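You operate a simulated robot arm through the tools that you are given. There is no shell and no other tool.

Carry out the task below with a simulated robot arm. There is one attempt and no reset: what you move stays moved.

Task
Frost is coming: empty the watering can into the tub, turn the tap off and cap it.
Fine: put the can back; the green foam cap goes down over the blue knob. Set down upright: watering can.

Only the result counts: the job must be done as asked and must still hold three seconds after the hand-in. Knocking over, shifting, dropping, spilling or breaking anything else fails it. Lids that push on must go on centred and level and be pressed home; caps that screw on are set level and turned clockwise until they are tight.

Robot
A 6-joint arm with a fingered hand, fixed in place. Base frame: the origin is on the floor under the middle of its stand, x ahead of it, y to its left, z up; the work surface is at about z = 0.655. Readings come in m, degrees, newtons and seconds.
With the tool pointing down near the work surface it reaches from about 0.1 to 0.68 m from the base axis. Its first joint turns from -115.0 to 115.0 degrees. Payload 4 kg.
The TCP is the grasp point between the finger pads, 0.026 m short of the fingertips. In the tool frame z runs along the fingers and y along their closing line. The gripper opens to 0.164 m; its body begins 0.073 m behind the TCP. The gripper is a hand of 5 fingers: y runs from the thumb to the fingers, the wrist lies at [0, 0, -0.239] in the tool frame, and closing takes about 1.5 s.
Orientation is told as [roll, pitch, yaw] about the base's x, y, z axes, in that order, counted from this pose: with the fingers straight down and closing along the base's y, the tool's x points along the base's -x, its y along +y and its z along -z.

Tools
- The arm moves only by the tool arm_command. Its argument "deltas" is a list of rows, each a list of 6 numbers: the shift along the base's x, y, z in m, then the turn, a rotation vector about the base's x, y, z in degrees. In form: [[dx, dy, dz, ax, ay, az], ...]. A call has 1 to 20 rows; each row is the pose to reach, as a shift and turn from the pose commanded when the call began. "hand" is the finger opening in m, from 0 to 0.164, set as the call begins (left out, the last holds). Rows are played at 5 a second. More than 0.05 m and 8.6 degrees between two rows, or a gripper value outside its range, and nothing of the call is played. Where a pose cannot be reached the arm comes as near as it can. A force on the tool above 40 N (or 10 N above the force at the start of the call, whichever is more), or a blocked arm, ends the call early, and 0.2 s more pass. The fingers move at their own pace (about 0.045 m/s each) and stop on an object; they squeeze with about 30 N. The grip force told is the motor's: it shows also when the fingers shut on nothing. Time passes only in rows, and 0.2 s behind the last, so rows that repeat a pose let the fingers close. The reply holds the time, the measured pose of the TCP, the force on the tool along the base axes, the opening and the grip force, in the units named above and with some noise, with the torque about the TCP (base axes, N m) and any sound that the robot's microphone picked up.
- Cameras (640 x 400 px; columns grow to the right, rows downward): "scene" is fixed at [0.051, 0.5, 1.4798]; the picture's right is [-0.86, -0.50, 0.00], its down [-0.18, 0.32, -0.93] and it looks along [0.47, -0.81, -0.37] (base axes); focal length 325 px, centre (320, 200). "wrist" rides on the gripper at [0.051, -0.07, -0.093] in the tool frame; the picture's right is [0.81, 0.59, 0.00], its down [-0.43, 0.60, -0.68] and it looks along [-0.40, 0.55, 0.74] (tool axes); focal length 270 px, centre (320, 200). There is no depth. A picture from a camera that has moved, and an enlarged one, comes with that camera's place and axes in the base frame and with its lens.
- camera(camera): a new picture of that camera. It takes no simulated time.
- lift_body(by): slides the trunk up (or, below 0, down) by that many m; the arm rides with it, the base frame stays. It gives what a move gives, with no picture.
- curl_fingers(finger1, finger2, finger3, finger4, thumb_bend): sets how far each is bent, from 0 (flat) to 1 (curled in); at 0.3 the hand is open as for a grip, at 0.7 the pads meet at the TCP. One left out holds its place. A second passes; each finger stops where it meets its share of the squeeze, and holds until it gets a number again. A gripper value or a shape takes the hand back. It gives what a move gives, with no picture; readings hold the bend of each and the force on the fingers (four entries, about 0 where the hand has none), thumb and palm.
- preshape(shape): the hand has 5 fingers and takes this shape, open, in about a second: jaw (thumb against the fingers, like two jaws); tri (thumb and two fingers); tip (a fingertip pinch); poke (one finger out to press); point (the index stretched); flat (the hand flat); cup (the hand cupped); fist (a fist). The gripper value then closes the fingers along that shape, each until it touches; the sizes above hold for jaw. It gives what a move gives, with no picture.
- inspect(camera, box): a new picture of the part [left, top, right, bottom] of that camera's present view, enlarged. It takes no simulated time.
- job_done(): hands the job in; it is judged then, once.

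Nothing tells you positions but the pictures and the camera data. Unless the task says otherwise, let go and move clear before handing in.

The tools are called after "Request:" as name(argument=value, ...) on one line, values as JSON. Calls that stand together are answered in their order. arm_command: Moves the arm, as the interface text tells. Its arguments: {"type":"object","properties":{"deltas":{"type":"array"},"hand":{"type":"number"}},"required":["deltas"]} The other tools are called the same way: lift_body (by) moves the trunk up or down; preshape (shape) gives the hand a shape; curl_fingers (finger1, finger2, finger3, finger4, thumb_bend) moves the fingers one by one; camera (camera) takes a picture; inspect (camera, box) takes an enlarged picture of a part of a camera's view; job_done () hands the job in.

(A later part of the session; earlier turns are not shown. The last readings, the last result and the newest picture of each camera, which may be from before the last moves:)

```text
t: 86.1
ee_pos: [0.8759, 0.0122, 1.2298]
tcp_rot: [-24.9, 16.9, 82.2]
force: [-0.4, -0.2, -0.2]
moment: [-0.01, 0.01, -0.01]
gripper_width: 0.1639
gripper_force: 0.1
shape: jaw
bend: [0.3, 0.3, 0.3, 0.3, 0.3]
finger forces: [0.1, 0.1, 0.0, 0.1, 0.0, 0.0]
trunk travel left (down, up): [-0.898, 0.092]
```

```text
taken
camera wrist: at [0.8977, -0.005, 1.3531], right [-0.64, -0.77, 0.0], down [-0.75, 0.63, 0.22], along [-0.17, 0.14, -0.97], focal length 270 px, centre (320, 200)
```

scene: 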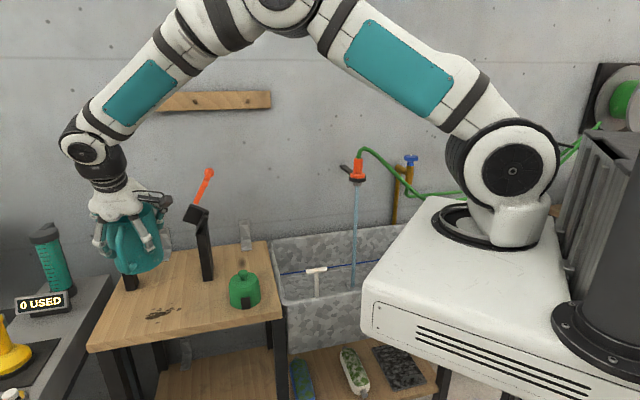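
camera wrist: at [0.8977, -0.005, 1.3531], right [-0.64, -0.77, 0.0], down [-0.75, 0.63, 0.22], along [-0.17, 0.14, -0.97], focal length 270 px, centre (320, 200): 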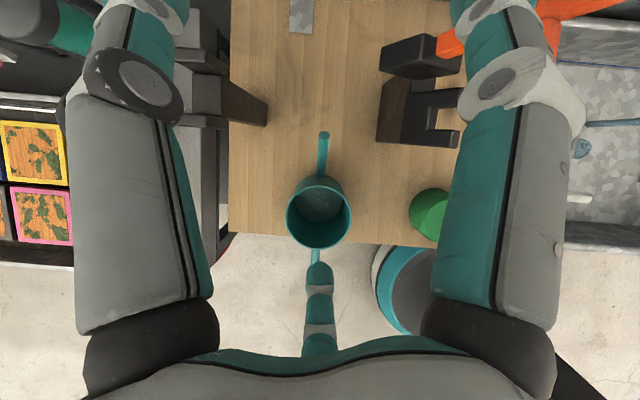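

Request:
inspect(camera="wrist", box=[280, 165, 360, 255])

```text
4.44 times, centred on (320, 210) of wrist
camera zoom: at [0.8977, -0.005, 1.3531], right [-0.64, -0.77, 0.0], down [-0.75, 0.63, 0.22], along [-0.17, 0.14, -0.97], focal length 1201 px, centre (320, 156)
```

zoom: 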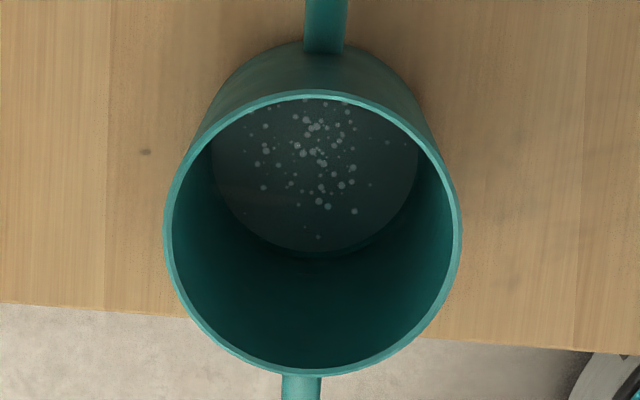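

Request:
inspect(camera="wrist", box=[300, 175, 340, 215])

Request:
inspect(camera="wrist", box=[360, 20, 480, 250])

```text
10.00 times, centred on (320, 195) of wrist
camera zoom: at [0.8977, -0.005, 1.3531], right [-0.64, -0.77, 0.0], down [-0.75, 0.63, 0.22], along [-0.17, 0.14, -0.97], focal length 2703 px, centre (320, 250)
```

zoom: 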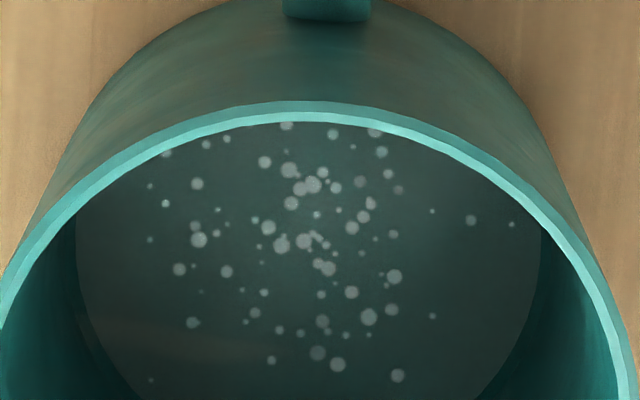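

```text
1.74 times, centred on (420, 135) of wrist
camera zoom: at [0.8977, -0.005, 1.3531], right [-0.64, -0.77, 0.0], down [-0.75, 0.63, 0.22], along [-0.17, 0.14, -0.97], focal length 470 px, centre (146, 313)
```

zoom: 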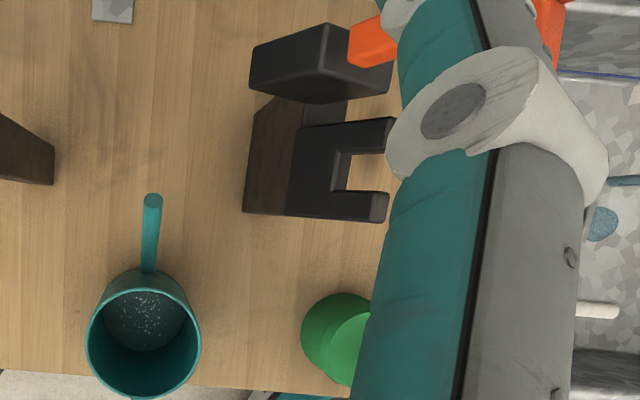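

What remains is a thin film at floor level, and the weight dropped by about 0.32 kg, the whole of the water, so the can counts as emptied. Now I'll back off, turn the hand, and take a close look at the cap's notch.

Request:
arm_command(deltas=[[-0.0345, 0.0172, 0.0088, 2.41, 2.87, 0], [-0.069, 0.0345, 0.0175, 4.82, 5.75, 0], [-0.1035, 0.0517, 0.0263, 7.23, 8.62, 0], [-0.138, 0.0689, 0.035, 9.64, 11.49, 0], [-0.1725, 0.0861, 0.0438, 12.06, 14.36, 0], [-0.207, 0.1034, 0.0525, 14.47, 17.24, 0], [-0.2415, 0.1206, 0.0613, 16.88, 20.11, 0], [-0.2759, 0.1378, 0.07, 19.29, 22.98, 0]])

Request:
arm_command(deltas=[[-0.006, -0.006, -0.006, 0, 0, -8], [-0.012, -0.012, -0.012, 0, 0, -16], [-0.018, -0.018, -0.018, 0, 0, -24], [-0.024, -0.024, -0.024, 0, 0, -32], [-0.03, -0.03, -0.03, 0, 0, -40], [-0.036, -0.036, -0.036, 0, 0, -48], [-0.042, -0.042, -0.042, 0, 0, -56], [-0.048, -0.048, -0.048, 0, 0, -64], [-0.054, -0.054, -0.054, 0, 0, -72], [-0.06, -0.06, -0.06, 0, 0, -80], [-0.066, -0.066, -0.066, 0, 0, -88], [-0.072, -0.072, -0.072, 0, 0, -96], [-0.078, -0.078, -0.078, 0, 0, -104], [-0.084, -0.084, -0.084, 0, 0, -112], [-0.09, -0.09, -0.09, 0, 0, -120], [-0.096, -0.096, -0.096, 0, 0, -128], [-0.1, -0.1, -0.1, 0, 0, -132]])

```text
t: 87.9
ee_pos: [0.5954, 0.1554, 1.3005]
tcp_rot: [0.1, -0.3, 86.0]
force: [0.3, -0.3, -0.3]
moment: [-0.02, 0.01, -0.01]
gripper_width: 0.1638
gripper_force: 0.1
shape: jaw
bend: [0.3, 0.3, 0.3, 0.3, 0.3]
finger forces: [0.0, 0.1, 0.0, 0.1, 0.0, 0.0]
trunk travel left (down, up): [-0.898, 0.092]
```

```text
t: 91.5
ee_pos: [0.4981, 0.054, 1.201]
tcp_rot: [0.0, -0.3, -46.1]
force: [0.1, 0.7, 0.3]
moment: [-0.01, 0.01, 0.0]
gripper_width: 0.1639
gripper_force: 0.1
shape: jaw
bend: [0.3, 0.3, 0.3, 0.3, 0.3]
finger forces: [0.0, 0.0, 0.0, 0.0, 0.0, 0.1]
trunk travel left (down, up): [-0.898, 0.092]
```

Now I'll tilt the hand and lower it in front of the bench for a side view of the cap.

Request:
arm_command(deltas=[[0, -0.008, -0.033, -5.4, -5.2, 0], [0, -0.016, -0.066, -10.8, -10.4, 0], [0, -0.024, -0.099, -16.2, -15.6, 0], [0, -0.032, -0.132, -21.6, -20.8, 0], [0, -0.04, -0.165, -27.0, -26.0, 0], [0, -0.044, -0.19, -32.4, -31.2, 0]])

Request:
camera(camera="wrist")

```text
t: 92.9
ee_pos: [0.4968, 0.0117, 1.0108]
tcp_rot: [0.0, -45.4, -45.9]
force: [-0.5, -0.4, 0.3]
moment: [0.03, 0.0, -0.02]
gripper_width: 0.1639
gripper_force: 0.1
shape: jaw
bend: [0.3, 0.3, 0.3, 0.3, 0.3]
finger forces: [0.0, 0.1, 0.0, 0.0, 0.0, 0.0]
trunk travel left (down, up): [-0.898, 0.092]
```

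```text
taken
camera wrist: at [0.3759, 0.037, 1.0403], right [0.03, 0.82, -0.57], down [0.3, 0.54, 0.78], along [0.95, -0.2, -0.23], focal length 270 px, centre (320, 200)
```

wrist: 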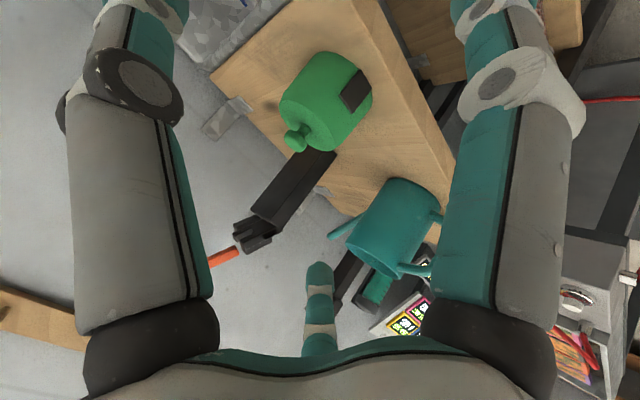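

Request:
inspect(camera="wrist", box=[260, 40, 400, 170])

Request:
inspect(camera="wrist", box=[320, 55, 390, 125])

```text
3.08 times, centred on (330, 105) of wrist
camera zoom: at [0.3759, 0.037, 1.0403], right [0.03, 0.82, -0.57], down [0.3, 0.54, 0.78], along [0.95, -0.2, -0.23], focal length 832 px, centre (289, 492)
```

zoom: 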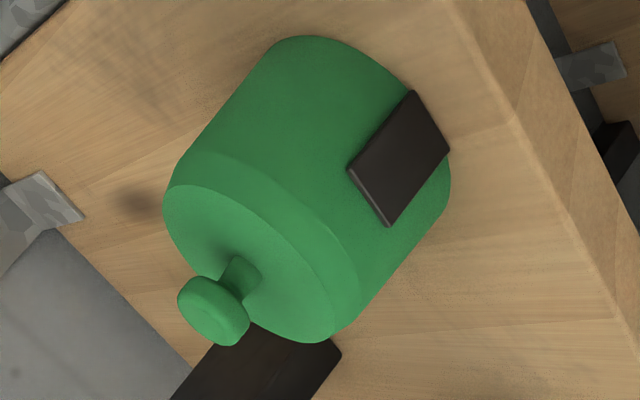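

```text
5.71 times, centred on (355, 90) of wrist
camera zoom: at [0.3759, 0.037, 1.0403], right [0.03, 0.82, -0.57], down [0.3, 0.54, 0.78], along [0.95, -0.2, -0.23], focal length 1544 px, centre (120, 829)
```

zoom: 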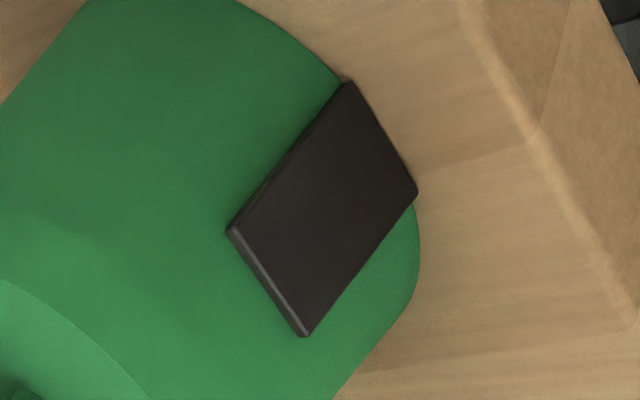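

The dark slab marks a slot at the cap's rim, about 28 mm wide, which I'll line up with the tap's side pipe. Next I'll go over to the tap for a close view.

Request:
arm_command(deltas=[[-0.0071, -0.0029, 0.0414, 4.66, 4.48, 0], [-0.0143, -0.0057, 0.0829, 9.32, 8.97, 0], [-0.0214, -0.0086, 0.1243, 13.97, 13.45, 0], [-0.0286, -0.0114, 0.1657, 18.63, 17.94, 0], [-0.0357, -0.0143, 0.2071, 23.29, 22.42, 0], [-0.0429, -0.0171, 0.2486, 27.95, 26.91, 0], [-0.05, -0.02, 0.29, 32.7, 31.5, 0]])

Request:
arm_command(deltas=[[-0.0093, -0.0424, 0.0014, 0, 0, -4.8], [-0.0185, -0.0848, 0.0028, 0, 0, -9.6], [-0.0278, -0.1272, 0.0042, 0, 0, -14.4], [-0.0371, -0.1696, 0.0056, 0, 0, -19.2], [-0.0463, -0.212, 0.007, 0, 0, -24], [-0.0556, -0.2544, 0.0084, 0, 0, -28.8], [-0.0649, -0.2968, 0.0098, 0, 0, -33.6], [-0.0741, -0.3392, 0.0112, 0, 0, -38.4], [-0.0834, -0.3816, 0.0126, 0, 0, -43.2], [-0.0927, -0.424, 0.014, 0, 0, -48], [-0.1019, -0.4664, 0.0154, 0, 0, -52.8], [-0.1112, -0.5088, 0.0168, 0, 0, -57.6], [-0.1205, -0.5512, 0.0182, 0, 0, -62.4], [-0.1297, -0.5936, 0.0196, 0, 0, -67.2], [-0.139, -0.636, 0.021, 0, 0, -72]])

Request:
camera(camera="wrist")

Request:
camera(camera="scene")

```text
t: 94.5
ee_pos: [0.4467, -0.0086, 1.3032]
tcp_rot: [0.2, 0.3, -45.9]
force: [0.8, 0.0, 0.1]
moment: [-0.03, 0.0, -0.03]
gripper_width: 0.164
gripper_force: 0.1
shape: jaw
bend: [0.3, 0.3, 0.3, 0.3, 0.3]
finger forces: [0.0, 0.0, 0.0, 0.0, 0.1, 0.0]
trunk travel left (down, up): [-0.898, 0.092]
```

```text
t: 97.7
ee_pos: [0.3047, -0.6478, 1.3176]
tcp_rot: [0.1, 0.1, -118.0]
force: [0.2, -1.0, 0.5]
moment: [0.05, 0.01, 0.01]
gripper_width: 0.1635
gripper_force: 0.0
shape: jaw
bend: [0.3, 0.3, 0.3, 0.3, 0.3]
finger forces: [0.0, 0.1, 0.1, 0.0, 0.0, 0.0]
trunk travel left (down, up): [-0.898, 0.092]
```

```text
taken
camera wrist: at [0.2665, -0.5695, 1.4106], right [0.9, 0.44, 0.0], down [0.32, -0.66, 0.68], along [0.3, -0.61, -0.73], focal length 270 px, centre (320, 200)
```

wrist: 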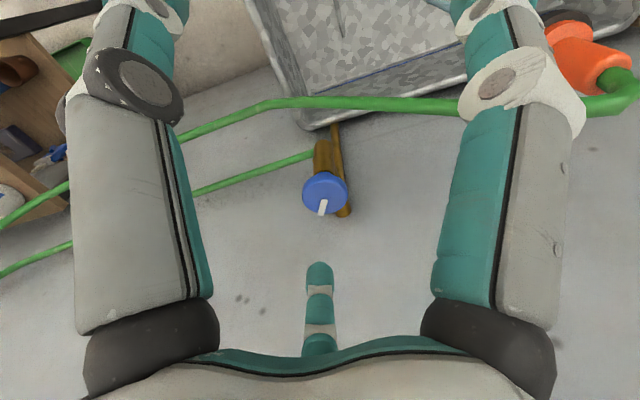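

```text
taken
```

scene: 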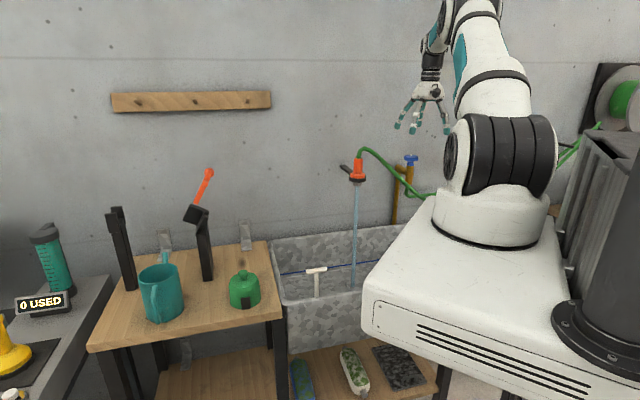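

Request:
inspect(camera="wrist", box=[280, 90, 380, 230])

Request:
inspect(camera="wrist", box=[290, 160, 360, 225])

```text
2.86 times, centred on (330, 160) of wrist
camera zoom: at [0.2665, -0.5695, 1.4106], right [0.9, 0.44, 0.0], down [0.32, -0.66, 0.68], along [0.3, -0.61, -0.73], focal length 772 px, centre (291, 314)
```

zoom: 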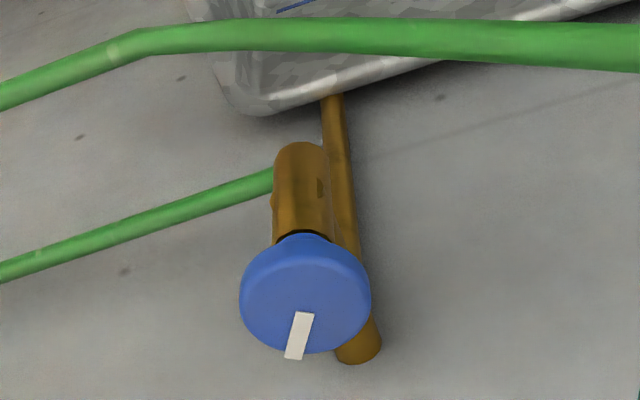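

```text
6.15 times, centred on (325, 192) of wrist
camera zoom: at [0.2665, -0.5695, 1.4106], right [0.9, 0.44, 0.0], down [0.32, -0.66, 0.68], along [0.3, -0.61, -0.73], focal length 1663 px, centre (289, 246)
```

zoom: 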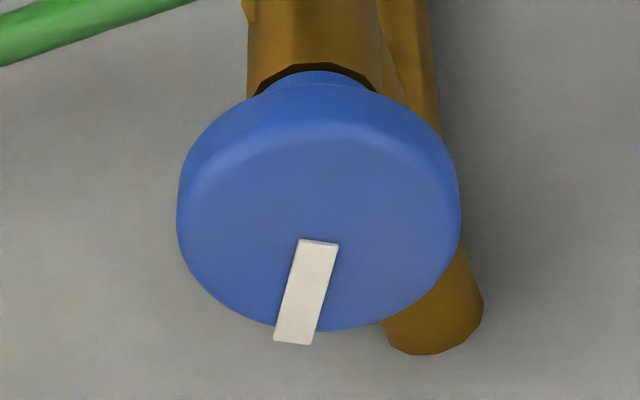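

The knob's top centre is at about [0.375, -0.781, 1.150], it is 60 mm across, and the side pipe runs toward the wall. The knob is far out and the wall is close behind it. So I'll turn the hand so its gap faces the wall, half close the fingers and lean in.

Request:
arm_command(deltas=[[0, 0.004, 0.006, 0, 0, 8], [0, 0.008, 0.012, 0, 0, 16], [0, 0.012, 0.018, 0, 0, 24], [0, 0.016, 0.024, 0, 0, 32], [0, 0.02, 0.03, 0, 0, 40], [0, 0.02, 0.03, 0, 0, 48], [0, 0.02, 0.03, 0, 0, 56], [0, 0.02, 0.03, 0, 0, 64], [0, 0.02, 0.03, 0, 0, 72], [0, 0.02, 0.03, 0, 0, 80], [0, 0.02, 0.03, 0, 0, 88], [0, 0.02, 0.03, 0, 0, 96], [0, 0.02, 0.03, 0, 0, 104], [0, 0.02, 0.03, 0, 0, 112], [0, 0.02, 0.03, 0, 0, 120], [0, 0.02, 0.03, 0, 0, 126], [0, 0.02, 0.03, 0, 0, 130]], hand=0.1)

Request:
camera(camera="scene")

```text
t: 101.3
ee_pos: [0.3061, -0.6206, 1.3466]
tcp_rot: [-0.3, 0.1, 12.1]
force: [-0.1, 0.3, 0.6]
moment: [0.03, -0.01, 0.0]
gripper_width: 0.1009
gripper_force: 0.0
shape: jaw
bend: [0.32, 0.32, 0.32, 0.32, 0.7]
finger forces: [0.1, 0.0, 0.0, 0.0, 0.1, 0.0]
out of reach, approached as far as the arm can: row 2, 3, 4, 5, 6, 7, 8, 9, 10, 11, 12, 13, 14, 15, 16, 17
trunk travel left (down, up): [-0.898, 0.092]
```

```text
taken
```

scene: 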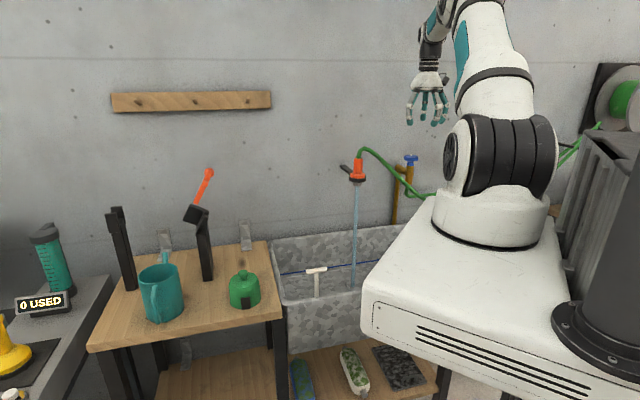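

The arm was only limited in height there. I'll now lean the hand 25° outward and move over the knob, staying above it.

Request:
arm_command(deltas=[[0.0115, -0.0267, -0.0128, -1.7, -3.81, 0], [0.023, -0.0534, -0.0257, -3.39, -7.61, 0], [0.0345, -0.08, -0.0385, -5.09, -11.42, 0], [0.046, -0.1067, -0.0513, -6.78, -15.23, 0], [0.0575, -0.1334, -0.0642, -8.48, -19.03, 0], [0.069, -0.1601, -0.077, -10.17, -22.84, 0]])

Request:
camera(camera="wrist")

Request:
inspect(camera="scene", box=[330, 60, 490, 220])

```text
t: 102.7
ee_pos: [0.3855, -0.7438, 1.2876]
tcp_rot: [-13.0, -17.3, 13.1]
force: [0.4, 0.5, 0.0]
moment: [0.0, 0.02, 0.01]
gripper_width: 0.1004
gripper_force: 0.0
shape: jaw
bend: [0.32, 0.32, 0.32, 0.32, 0.7]
finger forces: [0.0, 0.0, 0.0, 0.0, 0.1, 0.0]
out of reach, approached as far as the arm can: row 3, 4, 5, 6
trunk travel left (down, up): [-0.898, 0.092]
```

```text
taken
camera wrist: at [0.3184, -0.8064, 1.374], right [-0.84, 0.39, -0.37], down [0.08, 0.77, 0.63], along [0.53, 0.5, -0.68], focal length 270 px, centre (320, 200)
```

wrist: 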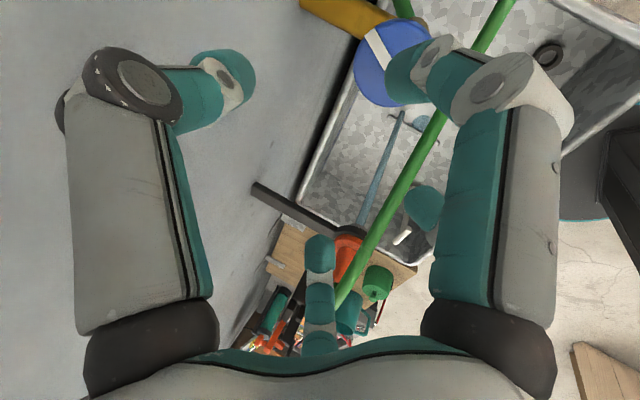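

```text
2.50 times, centred on (410, 140) of scene
camera zoom: at [0.051, 0.5, 1.4798], right [-0.86, -0.5, 0.0], down [-0.18, 0.32, -0.93], along [0.47, -0.81, -0.37], focal length 812 px, centre (95, 350)
```

zoom: 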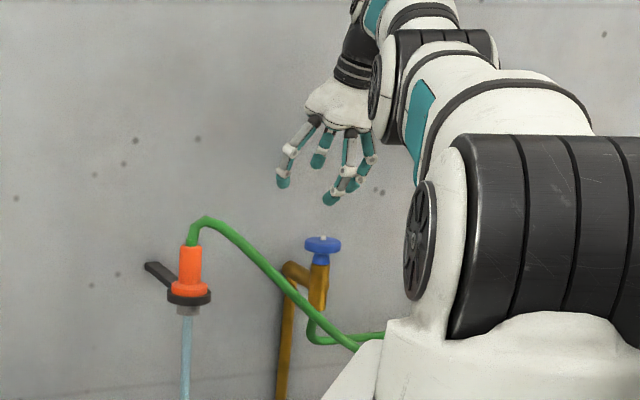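

The arm is near its reach at this height. Raising the trunk a little puts the shoulder level with the wrist, so I'll do that and then move over the knob.

Request:
lift_body(by=0.06)

Request:
arm_command(deltas=[[-0.0021, -0.0074, -0.0155, -0.54, -1.18, 0], [-0.0042, -0.0149, -0.031, -1.08, -2.36, 0], [-0.0063, -0.0223, -0.0466, -1.62, -3.54, 0], [-0.0084, -0.0298, -0.0621, -2.16, -4.72, 0], [-0.0105, -0.0372, -0.0776, -2.7, -5.9, 0]])

Request:
camera(camera="wrist")

Request:
inspect(camera="scene", box=[330, 60, 490, 220])

```text
t: 103.7
ee_pos: [0.3851, -0.7434, 1.3477]
tcp_rot: [-12.9, -17.2, 13.0]
force: [0.1, -0.2, 0.2]
moment: [-0.02, 0.04, 0.03]
gripper_width: 0.1007
gripper_force: 0.1
shape: jaw
bend: [0.32, 0.32, 0.32, 0.32, 0.7]
finger forces: [0.0, 0.1, 0.1, 0.1, 0.1, 0.0]
trunk travel left (down, up): [-0.958, 0.032]
```

```text
t: 104.9
ee_pos: [0.3952, -0.7642, 1.2877]
tcp_rot: [-16.6, -21.8, 12.3]
force: [0.9, -0.1, 0.1]
moment: [0.01, 0.03, 0.0]
gripper_width: 0.1007
gripper_force: 0.1
shape: jaw
bend: [0.32, 0.32, 0.32, 0.32, 0.7]
finger forces: [0.0, 0.0, 0.1, 0.0, 0.1, 0.0]
out of reach, approached as far as the arm can: row 2, 3, 4, 5
trunk travel left (down, up): [-0.958, 0.032]
```

```text
taken
camera wrist: at [0.3197, -0.8226, 1.3696], right [-0.79, 0.4, -0.46], down [0.06, 0.79, 0.61], along [0.61, 0.45, -0.65], focal length 270 px, centre (320, 200)
```

wrist: 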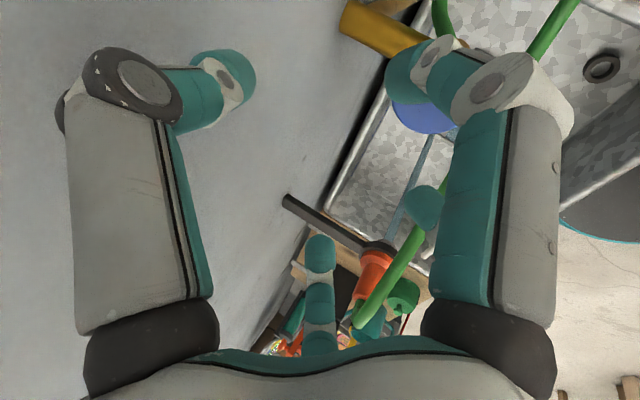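

```text
2.50 times, centred on (410, 140) of scene
camera zoom: at [0.051, 0.5, 1.4798], right [-0.86, -0.5, 0.0], down [-0.18, 0.32, -0.93], along [0.47, -0.81, -0.37], focal length 812 px, centre (95, 350)
```

zoom: 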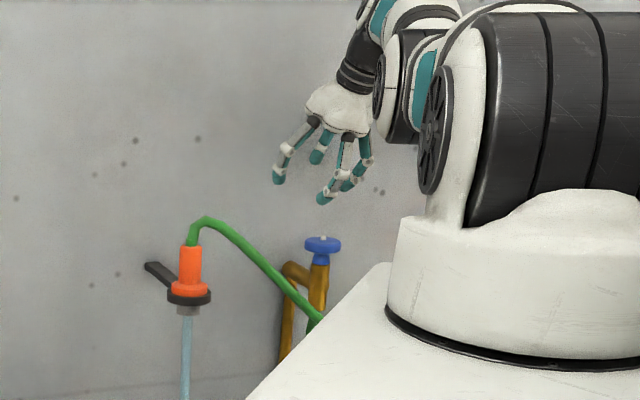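

The sideways lean costs too much reach, so I'll use a lean straight out from the base. I'll turn 38° clockwise here and recentre above the knob.

Request:
arm_command(deltas=[[-0.004, -0.0034, -0.0035, 0, 0, -7.6], [-0.0081, -0.0067, -0.0071, 0, 0, -15.2], [-0.0121, -0.0101, -0.0106, 0, 0, -22.8], [-0.0162, -0.0134, -0.0142, 0, 0, -30.4], [-0.0202, -0.0168, -0.0177, 0, 0, -38]])

Request:
camera(camera="wrist")

Request:
inspect(camera="scene", box=[330, 60, 490, 220])

```text
t: 106.1
ee_pos: [0.3758, -0.7805, 1.2713]
tcp_rot: [-17.3, -22.4, -23.4]
force: [0.0, -0.5, 0.5]
moment: [-0.01, -0.01, -0.02]
gripper_width: 0.1001
gripper_force: 0.0
shape: jaw
bend: [0.32, 0.32, 0.32, 0.33, 0.7]
finger forces: [0.0, 0.1, 0.0, 0.0, 0.0, 0.1]
out of reach, approached as far as the arm can: row 1, 2
trunk travel left (down, up): [-0.958, 0.032]
```

```text
taken
camera wrist: at [0.2787, -0.7803, 1.3535], right [-0.4, 0.79, -0.47], down [0.51, 0.62, 0.6], along [0.76, 0.0, -0.65], focal length 270 px, centre (320, 200)
```

wrist: 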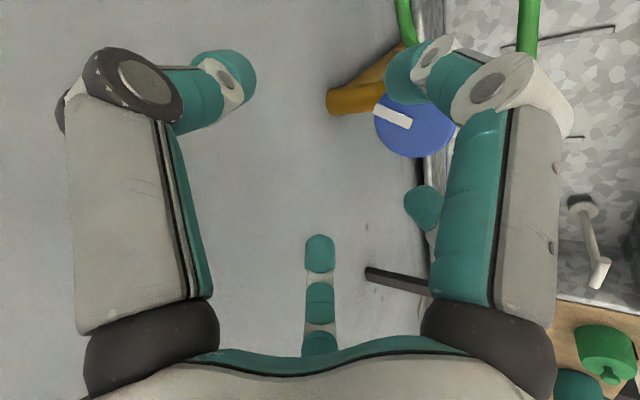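

```text
2.50 times, centred on (410, 140) of scene
camera zoom: at [0.051, 0.5, 1.4798], right [-0.86, -0.5, 0.0], down [-0.18, 0.32, -0.93], along [0.47, -0.81, -0.37], focal length 812 px, centre (95, 350)
```

zoom: 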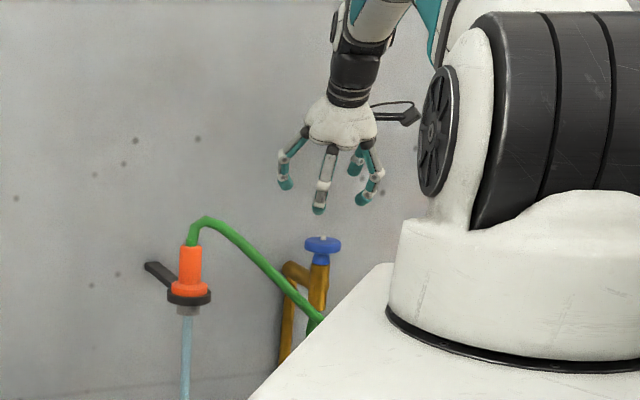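

The pose is now reachable and centred. I'll check the knob's position in this view before coming down.

Request:
inspect(camera="wrist", box=[320, 60, 480, 190])

```text
3.08 times, centred on (400, 125) of wrist
camera zoom: at [0.2787, -0.7803, 1.3535], right [-0.4, 0.79, -0.47], down [0.51, 0.62, 0.6], along [0.76, 0.0, -0.65], focal length 832 px, centre (74, 431)
```

zoom: 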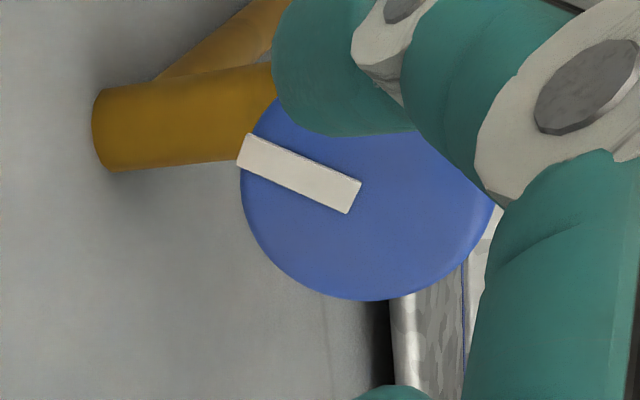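

By combining all the views, the knob's top centre is [0.367, -0.761, 1.168], with its white pointer toward the wall. Before coming down I want to see where the green hoses run.

Request:
inspect(camera="wrist", box=[320, 0, 600, 130])

Request:
inspect(camera="scene", box=[350, 130, 450, 210])

```text
2.29 times, centred on (460, 65) of wrist
camera zoom: at [0.2787, -0.7803, 1.3535], right [-0.4, 0.79, -0.47], down [0.51, 0.62, 0.6], along [0.76, 0.0, -0.65], focal length 618 px, centre (0, 509)
```

zoom: 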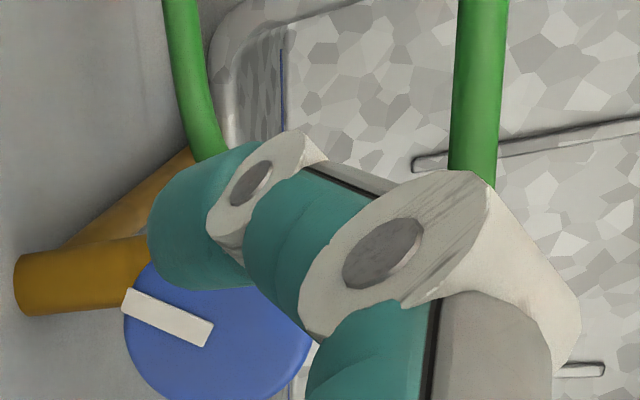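

```text
5.00 times, centred on (400, 170) of scene
camera zoom: at [0.051, 0.5, 1.4798], right [-0.86, -0.5, 0.0], down [-0.18, 0.32, -0.93], along [0.47, -0.81, -0.37], focal length 1623 px, centre (-80, 350)
```

zoom: 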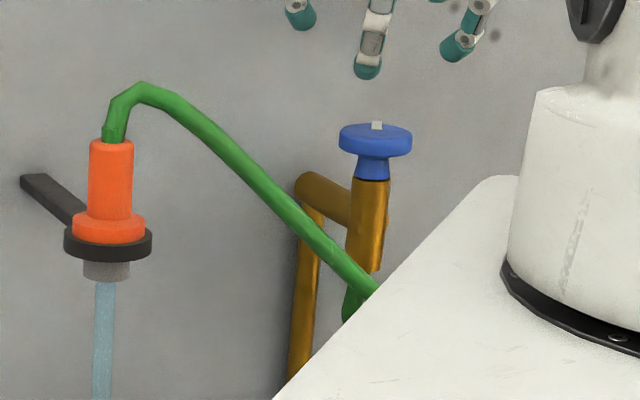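

The nearer hose crosses in front of the tap about 0.12 m below the knob's top, well under the fingertips. I'll line up along the tool axis and come down over the knob.

Request:
arm_command(deltas=[[-0.0164, 0.0328, -0.0082, 0, 0, 0], [-0.0328, 0.0655, -0.0163, 0, 0, 0], [-0.0269, 0.054, -0.0406, 0, 0, 0], [-0.0209, 0.0425, -0.0649, 0, 0, 0], [-0.015, 0.0311, -0.0891, 0, 0, 0], [-0.009, 0.0196, -0.1134, 0, 0, 0], [-0.009, 0.0196, -0.1134, 0, 0, 0]])

Request:
camera(camera="wrist")

Request:
inspect(camera="scene", box=[350, 100, 450, 200])

```text
t: 107.7
ee_pos: [0.3675, -0.7605, 1.1585]
tcp_rot: [-17.3, -22.4, -23.4]
force: [-0.3, 0.1, 0.0]
moment: [0.01, 0.02, 0.0]
gripper_width: 0.1002
gripper_force: 0.2
shape: jaw
bend: [0.32, 0.32, 0.32, 0.33, 0.7]
finger forces: [0.1, 0.0, 0.1, 0.1, 0.0, 0.0]
trunk travel left (down, up): [-0.958, 0.032]
```

```text
taken
camera wrist: at [0.2708, -0.7602, 1.24], right [-0.4, 0.79, -0.47], down [0.51, 0.62, 0.6], along [0.76, 0.0, -0.65], focal length 270 px, centre (320, 200)
```

wrist: 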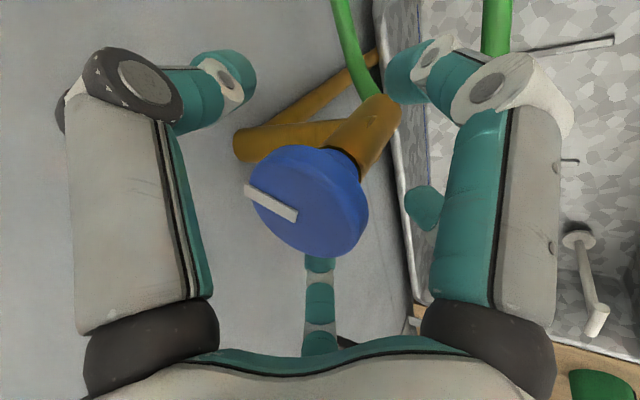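

```text
4.00 times, centred on (400, 150) of scene
camera zoom: at [0.051, 0.5, 1.4798], right [-0.86, -0.5, 0.0], down [-0.18, 0.32, -0.93], along [0.47, -0.81, -0.37], focal length 1299 px, centre (0, 400)
```

zoom: 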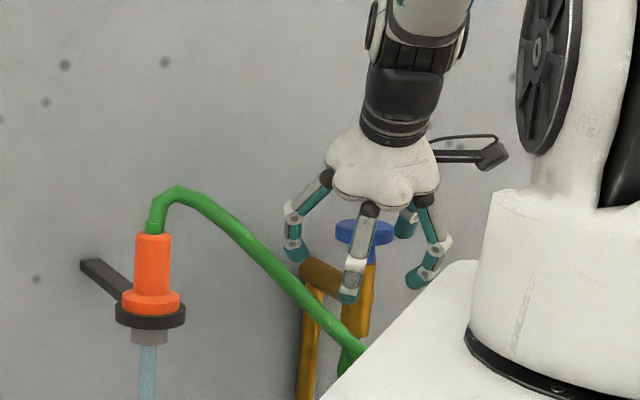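

The knob sits inside the finger ring, off centre by only a few millimetres. I'll nudge the hand to centre it and close.

Request:
arm_command(deltas=[[0.005, -0.005, -0.001, 0, 0, 0], [0.005, -0.005, -0.001, 0, 0, 0]])

Request:
arm_command(deltas=[[0, 0, 0, 0, 0, 0], [0, 0, 0, 0, 0, 0], [0, 0, 0, 0, 0, 0], [0, 0, 0, 0, 0, 0], [0, 0, 0, 0, 0, 0], [0, 0, 0, 0, 0, 0], [0, 0, 0, 0, 0, 0], [0, 0, 0, 0, 0, 0]], hand=0.0)

Request:
camera(camera="wrist")

Request:
inspect(camera="scene", box=[350, 100, 450, 200])

```text
t: 108.3
ee_pos: [0.3722, -0.7671, 1.1576]
tcp_rot: [-17.3, -22.2, -23.4]
force: [-0.2, 0.6, -0.3]
moment: [0.04, 0.0, -0.02]
gripper_width: 0.1002
gripper_force: 0.1
shape: jaw
bend: [0.32, 0.32, 0.32, 0.33, 0.7]
finger forces: [0.0, 0.0, 0.0, 0.0, 0.1, 0.1]
trunk travel left (down, up): [-0.958, 0.032]
```

```text
t: 110.1
ee_pos: [0.3747, -0.7697, 1.155]
tcp_rot: [-17.3, -22.4, -23.4]
force: [12.6, -18.1, -6.6]
moment: [0.22, -0.16, 0.0]
gripper_width: 0.0286
gripper_force: 29.5
shape: jaw
bend: [0.83, 0.86, 0.75, 0.77, 0.61]
finger forces: [26.8, 29.6, 18.4, 26.9, 30.2, 0.0]
trunk travel left (down, up): [-0.958, 0.032]
```

```text
taken
camera wrist: at [0.2791, -0.7694, 1.2374], right [-0.4, 0.79, -0.47], down [0.51, 0.62, 0.6], along [0.76, 0.0, -0.65], focal length 270 px, centre (320, 200)
```

wrist: 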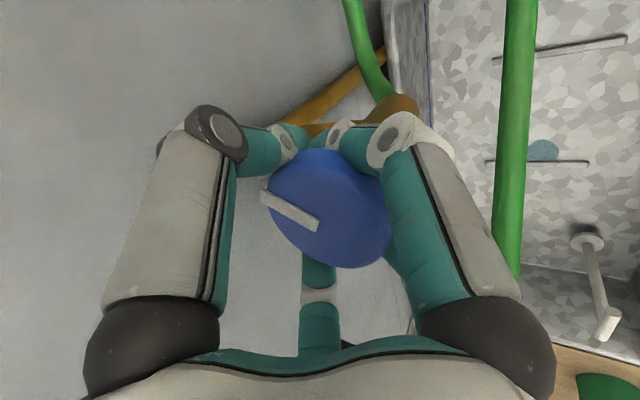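

```text
4.00 times, centred on (400, 150) of scene
camera zoom: at [0.051, 0.5, 1.4798], right [-0.86, -0.5, 0.0], down [-0.18, 0.32, -0.93], along [0.47, -0.81, -0.37], focal length 1299 px, centre (0, 400)
```

zoom: 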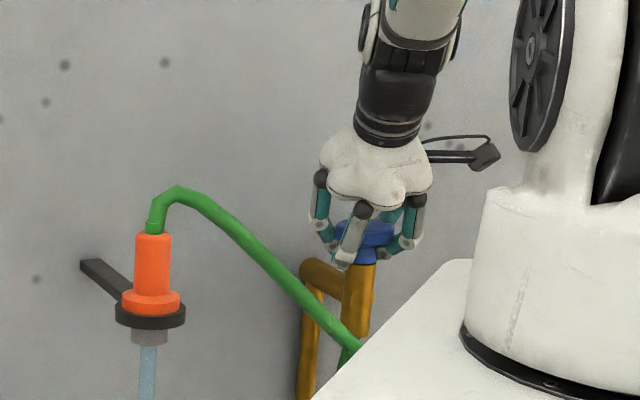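

The two nearer fingers slipped under the disc because of the lean, so the grip is on the stem and off centre. I'll reopen, reduce the lean to 20°, raise the hand a little and grip the disc itself.

Request:
arm_command(deltas=[[0, 0, 0, 0, 0, 0], [0, 0, 0, 0, 0, 0], [0, 0, 0, 0, 0, 0], [0, 0, 0, 0, 0, 0], [0, 0, 0, 0, 0, 0], [0, 0, 0, 0, 0, 0]], hand=0.1)

Request:
arm_command(deltas=[[-0.0012, 0.0017, 0.0037, 1.78, 0.92, 0], [-0.0024, 0.0034, 0.0074, 3.55, 1.84, 0], [-0.0035, 0.0052, 0.011, 5.33, 2.75, 0], [-0.0047, 0.007, 0.0147, 7.1, 3.67, 0], [-0.0047, 0.007, 0.0147, 7.1, 3.67, 0]])

Request:
camera(camera="wrist")

```text
t: 111.5
ee_pos: [0.3718, -0.7654, 1.1578]
tcp_rot: [-17.3, -22.4, -23.5]
force: [-0.4, 0.0, 0.6]
moment: [0.02, 0.01, 0.0]
gripper_width: 0.0997
gripper_force: 0.1
shape: jaw
bend: [0.33, 0.33, 0.33, 0.33, 0.7]
finger forces: [0.1, 0.1, 0.0, 0.0, 0.0, 0.0]
trunk travel left (down, up): [-0.958, 0.032]
```

```text
t: 112.7
ee_pos: [0.3682, -0.7603, 1.1711]
tcp_rot: [-12.0, -16.0, -25.2]
force: [0.0, 0.9, 0.1]
moment: [0.0, -0.01, 0.01]
gripper_width: 0.0995
gripper_force: 0.1
shape: jaw
bend: [0.33, 0.33, 0.33, 0.33, 0.7]
finger forces: [0.0, 0.0, 0.0, 0.0, 0.1, 0.1]
trunk travel left (down, up): [-0.958, 0.032]
```

```text
taken
camera wrist: at [0.2772, -0.7698, 1.2578], right [-0.43, 0.84, -0.34], down [0.55, 0.54, 0.64], along [0.72, 0.09, -0.69], focal length 270 px, centre (320, 200)
```

wrist: 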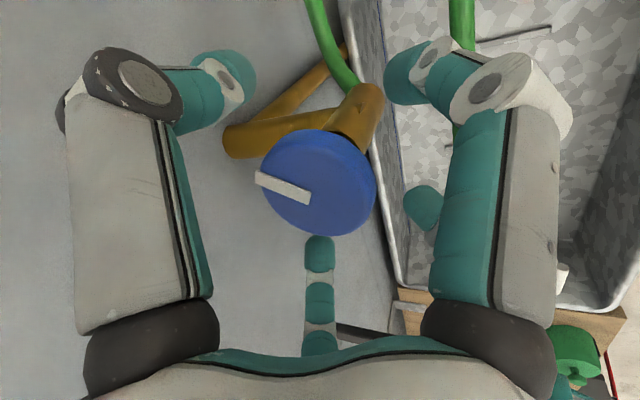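

The knob is now centred and just below the pads. I'll close on the disc.

Request:
arm_command(deltas=[[0, 0, 0, 0, 0, 0], [0, 0, 0, 0, 0, 0], [0, 0, 0, 0, 0, 0], [0, 0, 0, 0, 0, 0], [0, 0, 0, 0, 0, 0], [0, 0, 0, 0, 0, 0], [0, 0, 0, 0, 0, 0], [0, 0, 0, 0, 0, 0]], hand=0.0)

Request:
camera(camera="wrist")

Request:
inspect(camera="scene", box=[350, 100, 450, 200])

```text
t: 114.5
ee_pos: [0.3688, -0.7602, 1.1688]
tcp_rot: [-11.9, -15.9, -25.2]
force: [-0.5, 1.2, -5.4]
moment: [0.71, 0.66, -0.23]
gripper_width: 0.0429
gripper_force: 30.4
shape: jaw
bend: [0.78, 0.79, 0.79, 0.49, 0.7]
finger forces: [27.4, 36.7, 26.4, 27.1, 25.8, 0.1]
trunk travel left (down, up): [-0.958, 0.032]
```

```text
taken
camera wrist: at [0.2771, -0.7699, 1.2568], right [-0.43, 0.84, -0.34], down [0.55, 0.54, 0.64], along [0.72, 0.09, -0.69], focal length 270 px, centre (320, 200)
```

wrist: 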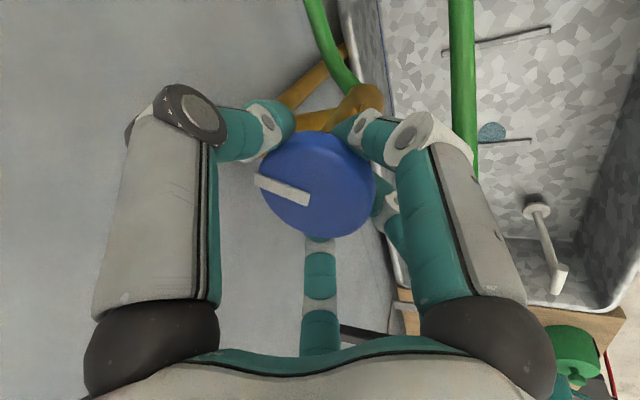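

```text
4.00 times, centred on (400, 150) of scene
camera zoom: at [0.051, 0.5, 1.4798], right [-0.86, -0.5, 0.0], down [-0.18, 0.32, -0.93], along [0.47, -0.81, -0.37], focal length 1299 px, centre (0, 400)
```

zoom: 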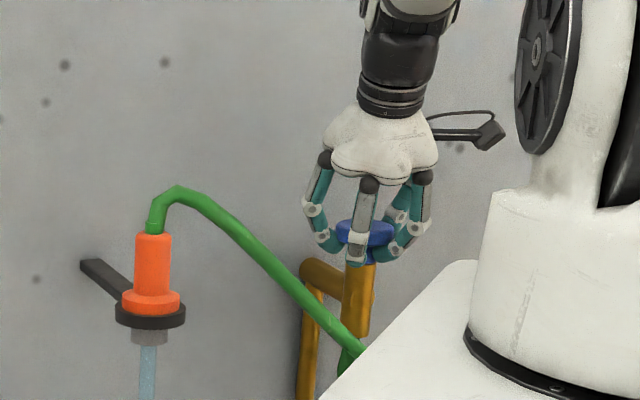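

The grip on the disc is balanced at about 30 N. I'll turn it clockwise, seen from above, about the vertical.

Request:
arm_command(deltas=[[0, 0, 0, 0, 0, -5], [0, 0, 0, 0, 0, -10], [0, 0, 0, 0, 0, -15], [0, 0, 0, 0, 0, -20], [0, 0, 0, 0, 0, -25], [0, 0, 0, 0, 0, -30], [0, 0, 0, 0, 0, -35]])

Request:
camera(camera="wrist")

Request:
inspect(camera="scene", box=[320, 100, 460, 300])

```text
t: 116.1
ee_pos: [0.3696, -0.7604, 1.1688]
tcp_rot: [-12.1, -16.1, -60.2]
force: [11.1, -1.6, -4.9]
moment: [1.19, -0.03, 0.26]
gripper_width: 0.042
gripper_force: 29.9
shape: jaw
bend: [0.78, 0.79, 0.79, 0.49, 0.7]
finger forces: [27.8, 47.1, 28.3, 30.8, 25.8, 0.0]
trunk travel left (down, up): [-0.958, 0.032]
```

```text
taken
camera wrist: at [0.2896, -0.7163, 1.257], right [0.13, 0.93, -0.34], down [0.76, 0.13, 0.64], along [0.64, -0.34, -0.69], focal length 270 px, centre (320, 200)
```

wrist: 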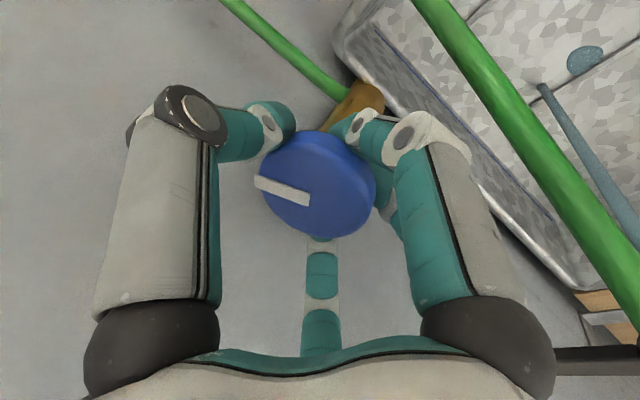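

```text
2.00 times, centred on (390, 200) of scene
camera zoom: at [0.051, 0.5, 1.4798], right [-0.86, -0.5, 0.0], down [-0.18, 0.32, -0.93], along [0.47, -0.81, -0.37], focal length 649 px, centre (180, 200)
```

zoom: 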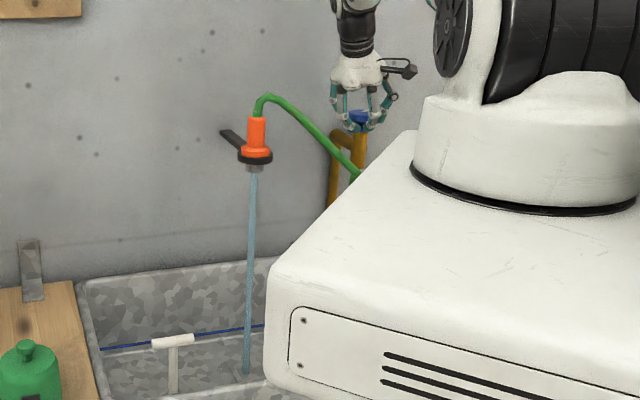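

The knob turns with the hand, and its pointer stays fixed in this view. The stream is still running, so I'll continue turning.

Request:
arm_command(deltas=[[0, 0, 0, 0, 0, -5], [0, 0, 0, 0, 0, -10], [0, 0, 0, 0, 0, -15], [0, 0, 0, 0, 0, -20]])

Request:
inspect(camera="scene", box=[320, 100, 460, 300])

Request:
camera(camera="wrist")

```text
t: 117.1
ee_pos: [0.3669, -0.7558, 1.167]
tcp_rot: [-12.1, -16.2, -80.1]
force: [18.7, -27.7, -4.4]
moment: [0.32, -0.4, 0.0]
gripper_width: 0.0407
gripper_force: 30.0
shape: jaw
bend: [0.78, 0.8, 0.52, 0.47, 0.69]
finger forces: [23.3, 40.6, 33.5, 34.9, 18.9, 0.1]
out of reach, approached as far as the arm can: row 3, 4
trunk travel left (down, up): [-0.958, 0.032]
```

```text
2.00 times, centred on (390, 200) of scene
camera zoom: at [0.051, 0.5, 1.4798], right [-0.86, -0.5, 0.0], down [-0.18, 0.32, -0.93], along [0.47, -0.81, -0.37], focal length 649 px, centre (180, 200)
```

zoom: 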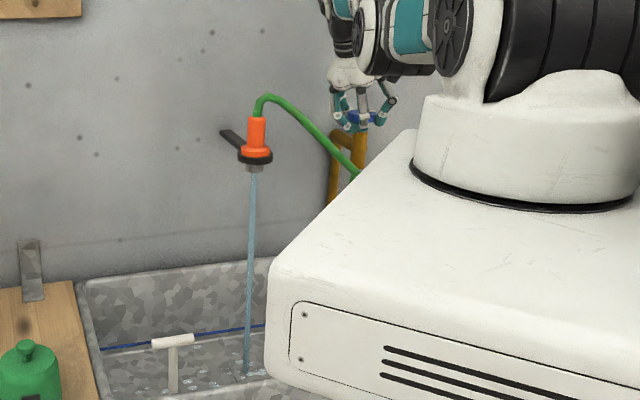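

```text
taken
camera wrist: at [0.3052, -0.6865, 1.2551], right [0.44, 0.83, -0.34], down [0.76, -0.14, 0.64], along [0.48, -0.54, -0.69], focal length 270 px, centre (320, 200)
```

wrist: 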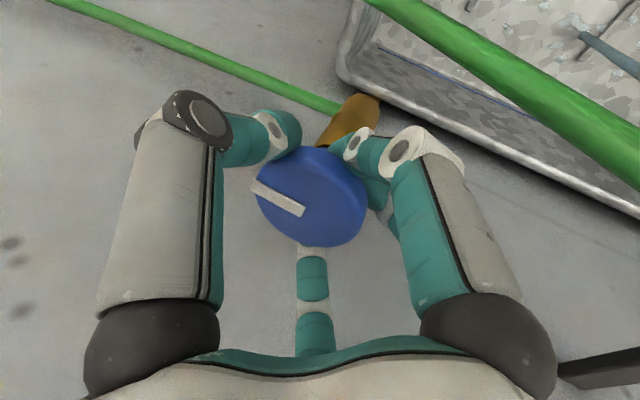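

The knob has turned about 55° and the stream is thinning, but I've reached the end of this stroke. I'll open, swing the hand back around the knob and take a new grip.

Request:
arm_command(deltas=[[0, 0, 0, 0, 0, 0], [0, 0, 0, 0, 0, 0], [0, 0, 0, 0, 0, 0], [0, 0, 0, 0, 0, 0], [0, 0, 0, 0, 0, 0], [0, 0, 0, 0, 0, 0]], hand=0.1)

Request:
inspect(camera="scene", box=[270, 140, 430, 310])

```text
t: 118.5
ee_pos: [0.3634, -0.7491, 1.1692]
tcp_rot: [-12.0, -16.0, -80.1]
force: [0.6, 0.9, 1.0]
moment: [0.0, -0.02, -0.01]
gripper_width: 0.0994
gripper_force: 0.0
shape: jaw
bend: [0.33, 0.33, 0.33, 0.33, 0.7]
finger forces: [0.0, 0.1, 0.0, 0.0, 0.0, 0.0]
trunk travel left (down, up): [-0.958, 0.032]
```

```text
2.35 times, centred on (350, 225) of scene
camera zoom: at [0.051, 0.5, 1.4798], right [-0.86, -0.5, 0.0], down [-0.18, 0.32, -0.93], along [0.47, -0.81, -0.37], focal length 764 px, centre (249, 141)
```

zoom: 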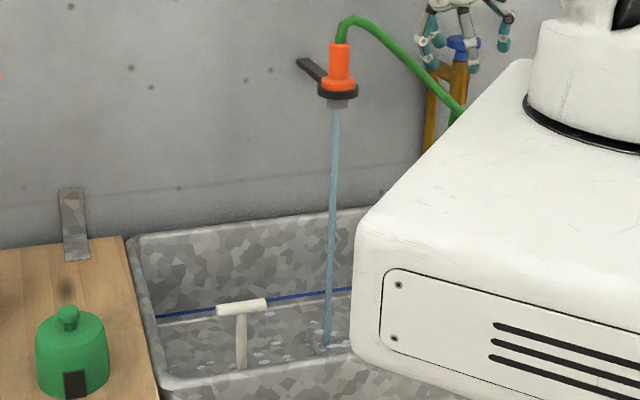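

The tub is slowly filling toward its blue line, so I'll keep moving. I'll swing the hand back 75° around the knob, recentred, ready for the next stroke.

Request:
arm_command(deltas=[[0.0005, -0.0012, 0.0002, 0, 0, 7.5], [0.0009, -0.0024, 0.0004, 0, 0, 15], [0.0014, -0.0036, 0.0006, 0, 0, 22.5], [0.0018, -0.0048, 0.0008, 0, 0, 30], [0.0023, -0.006, 0.001, 0, 0, 37.5], [0.0028, -0.0071, 0.0012, 0, 0, 45], [0.0032, -0.0083, 0.0014, 0, 0, 52.5], [0.0037, -0.0095, 0.0016, 0, 0, 60], [0.0041, -0.0107, 0.0018, 0, 0, 67.5], [0.0046, -0.0119, 0.002, 0, 0, 75]])

Request:
camera(camera="wrist")

```text
t: 120.7
ee_pos: [0.368, -0.7612, 1.1735]
tcp_rot: [-12.0, -16.1, -4.9]
force: [-0.6, -0.9, 0.3]
moment: [0.01, 0.03, 0.0]
gripper_width: 0.0996
gripper_force: 0.1
shape: jaw
bend: [0.32, 0.32, 0.33, 0.33, 0.7]
finger forces: [0.1, 0.0, 0.0, 0.1, 0.1, 0.0]
out of reach, approached as far as the arm can: row 1, 2, 3, 4, 5
trunk travel left (down, up): [-0.958, 0.032]
```

```text
taken
camera wrist: at [0.2866, -0.8024, 1.2606], right [-0.69, 0.64, -0.34], down [0.33, 0.7, 0.64], along [0.64, 0.33, -0.69], focal length 270 px, centre (320, 200)
```

wrist: 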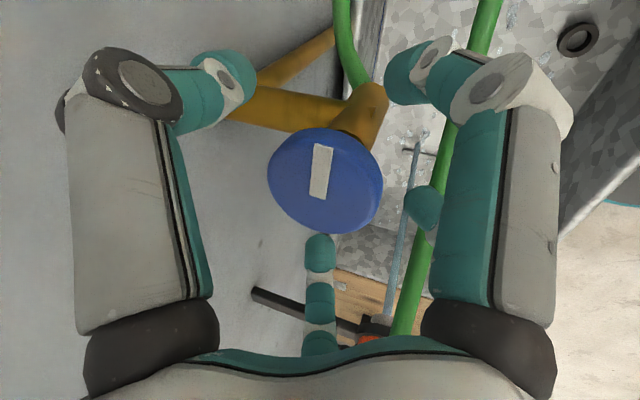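

The hand is recentred over the knob. I'll grip again and turn a further 55° clockwise.

Request:
arm_command(deltas=[[0, 0, -0.001, 0, 0, 0], [0, 0, -0.001, 0, 0, 0], [0, 0, -0.001, 0, 0, 0], [0, 0, -0.001, 0, 0, 0], [0, 0, -0.001, 0, 0, 0], [0, 0, -0.001, 0, 0, 0], [0, 0, -0.001, 0, 0, 0], [0, 0, -0.001, 0, 0, 0]], hand=0.0)

Request:
arm_command(deltas=[[0, 0, 0, 0, 0, -6], [0, 0, 0, 0, 0, -12], [0, 0, 0, 0, 0, -18], [0, 0, 0, 0, 0, -24], [0, 0, 0, 0, 0, -30], [0, 0, 0, 0, 0, -36], [0, 0, 0, 0, 0, -42], [0, 0, 0, 0, 0, -48], [0, 0, 0, 0, 0, -54]])

Request:
inspect(camera="scene", box=[270, 140, 430, 310])

Request:
camera(camera="wrist")

```text
t: 122.5
ee_pos: [0.3698, -0.7606, 1.1708]
tcp_rot: [-11.9, -16.0, -5.1]
force: [1.6, 3.5, -6.5]
moment: [0.58, 0.44, -0.02]
gripper_width: 0.0423
gripper_force: 30.6
shape: jaw
bend: [0.54, 0.54, 0.8, 0.51, 0.7]
finger forces: [25.1, 41.8, 25.4, 26.9, 27.1, 0.0]
trunk travel left (down, up): [-0.958, 0.032]
```

```text
t: 124.5
ee_pos: [0.3688, -0.763, 1.1699]
tcp_rot: [-12.1, -16.0, -59.1]
force: [8.9, -1.2, -8.1]
moment: [0.83, -0.09, 0.06]
gripper_width: 0.0413
gripper_force: 30.0
shape: jaw
bend: [0.79, 0.8, 0.54, 0.51, 0.7]
finger forces: [25.1, 44.9, 28.5, 30.3, 26.0, 0.0]
trunk travel left (down, up): [-0.958, 0.032]
```

```text
2.35 times, centred on (350, 225) of scene
camera zoom: at [0.051, 0.5, 1.4798], right [-0.86, -0.5, 0.0], down [-0.18, 0.32, -0.93], along [0.47, -0.81, -0.37], focal length 764 px, centre (249, 141)
```

zoom: 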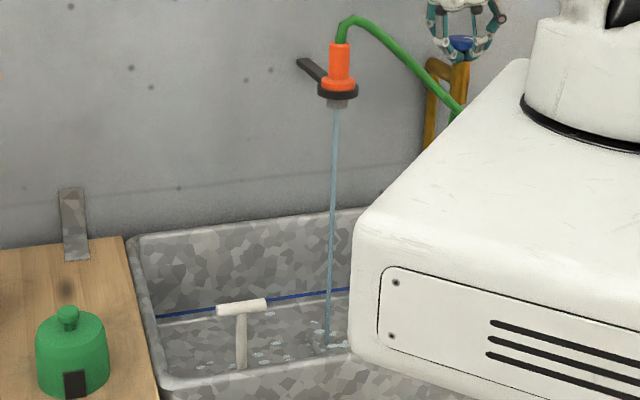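

```text
taken
camera wrist: at [0.2883, -0.7205, 1.2583], right [0.11, 0.93, -0.34], down [0.76, 0.14, 0.64], along [0.64, -0.33, -0.69], focal length 270 px, centre (320, 200)
```

wrist: 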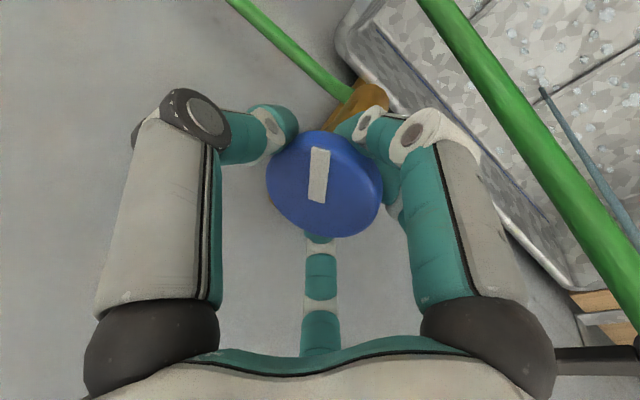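

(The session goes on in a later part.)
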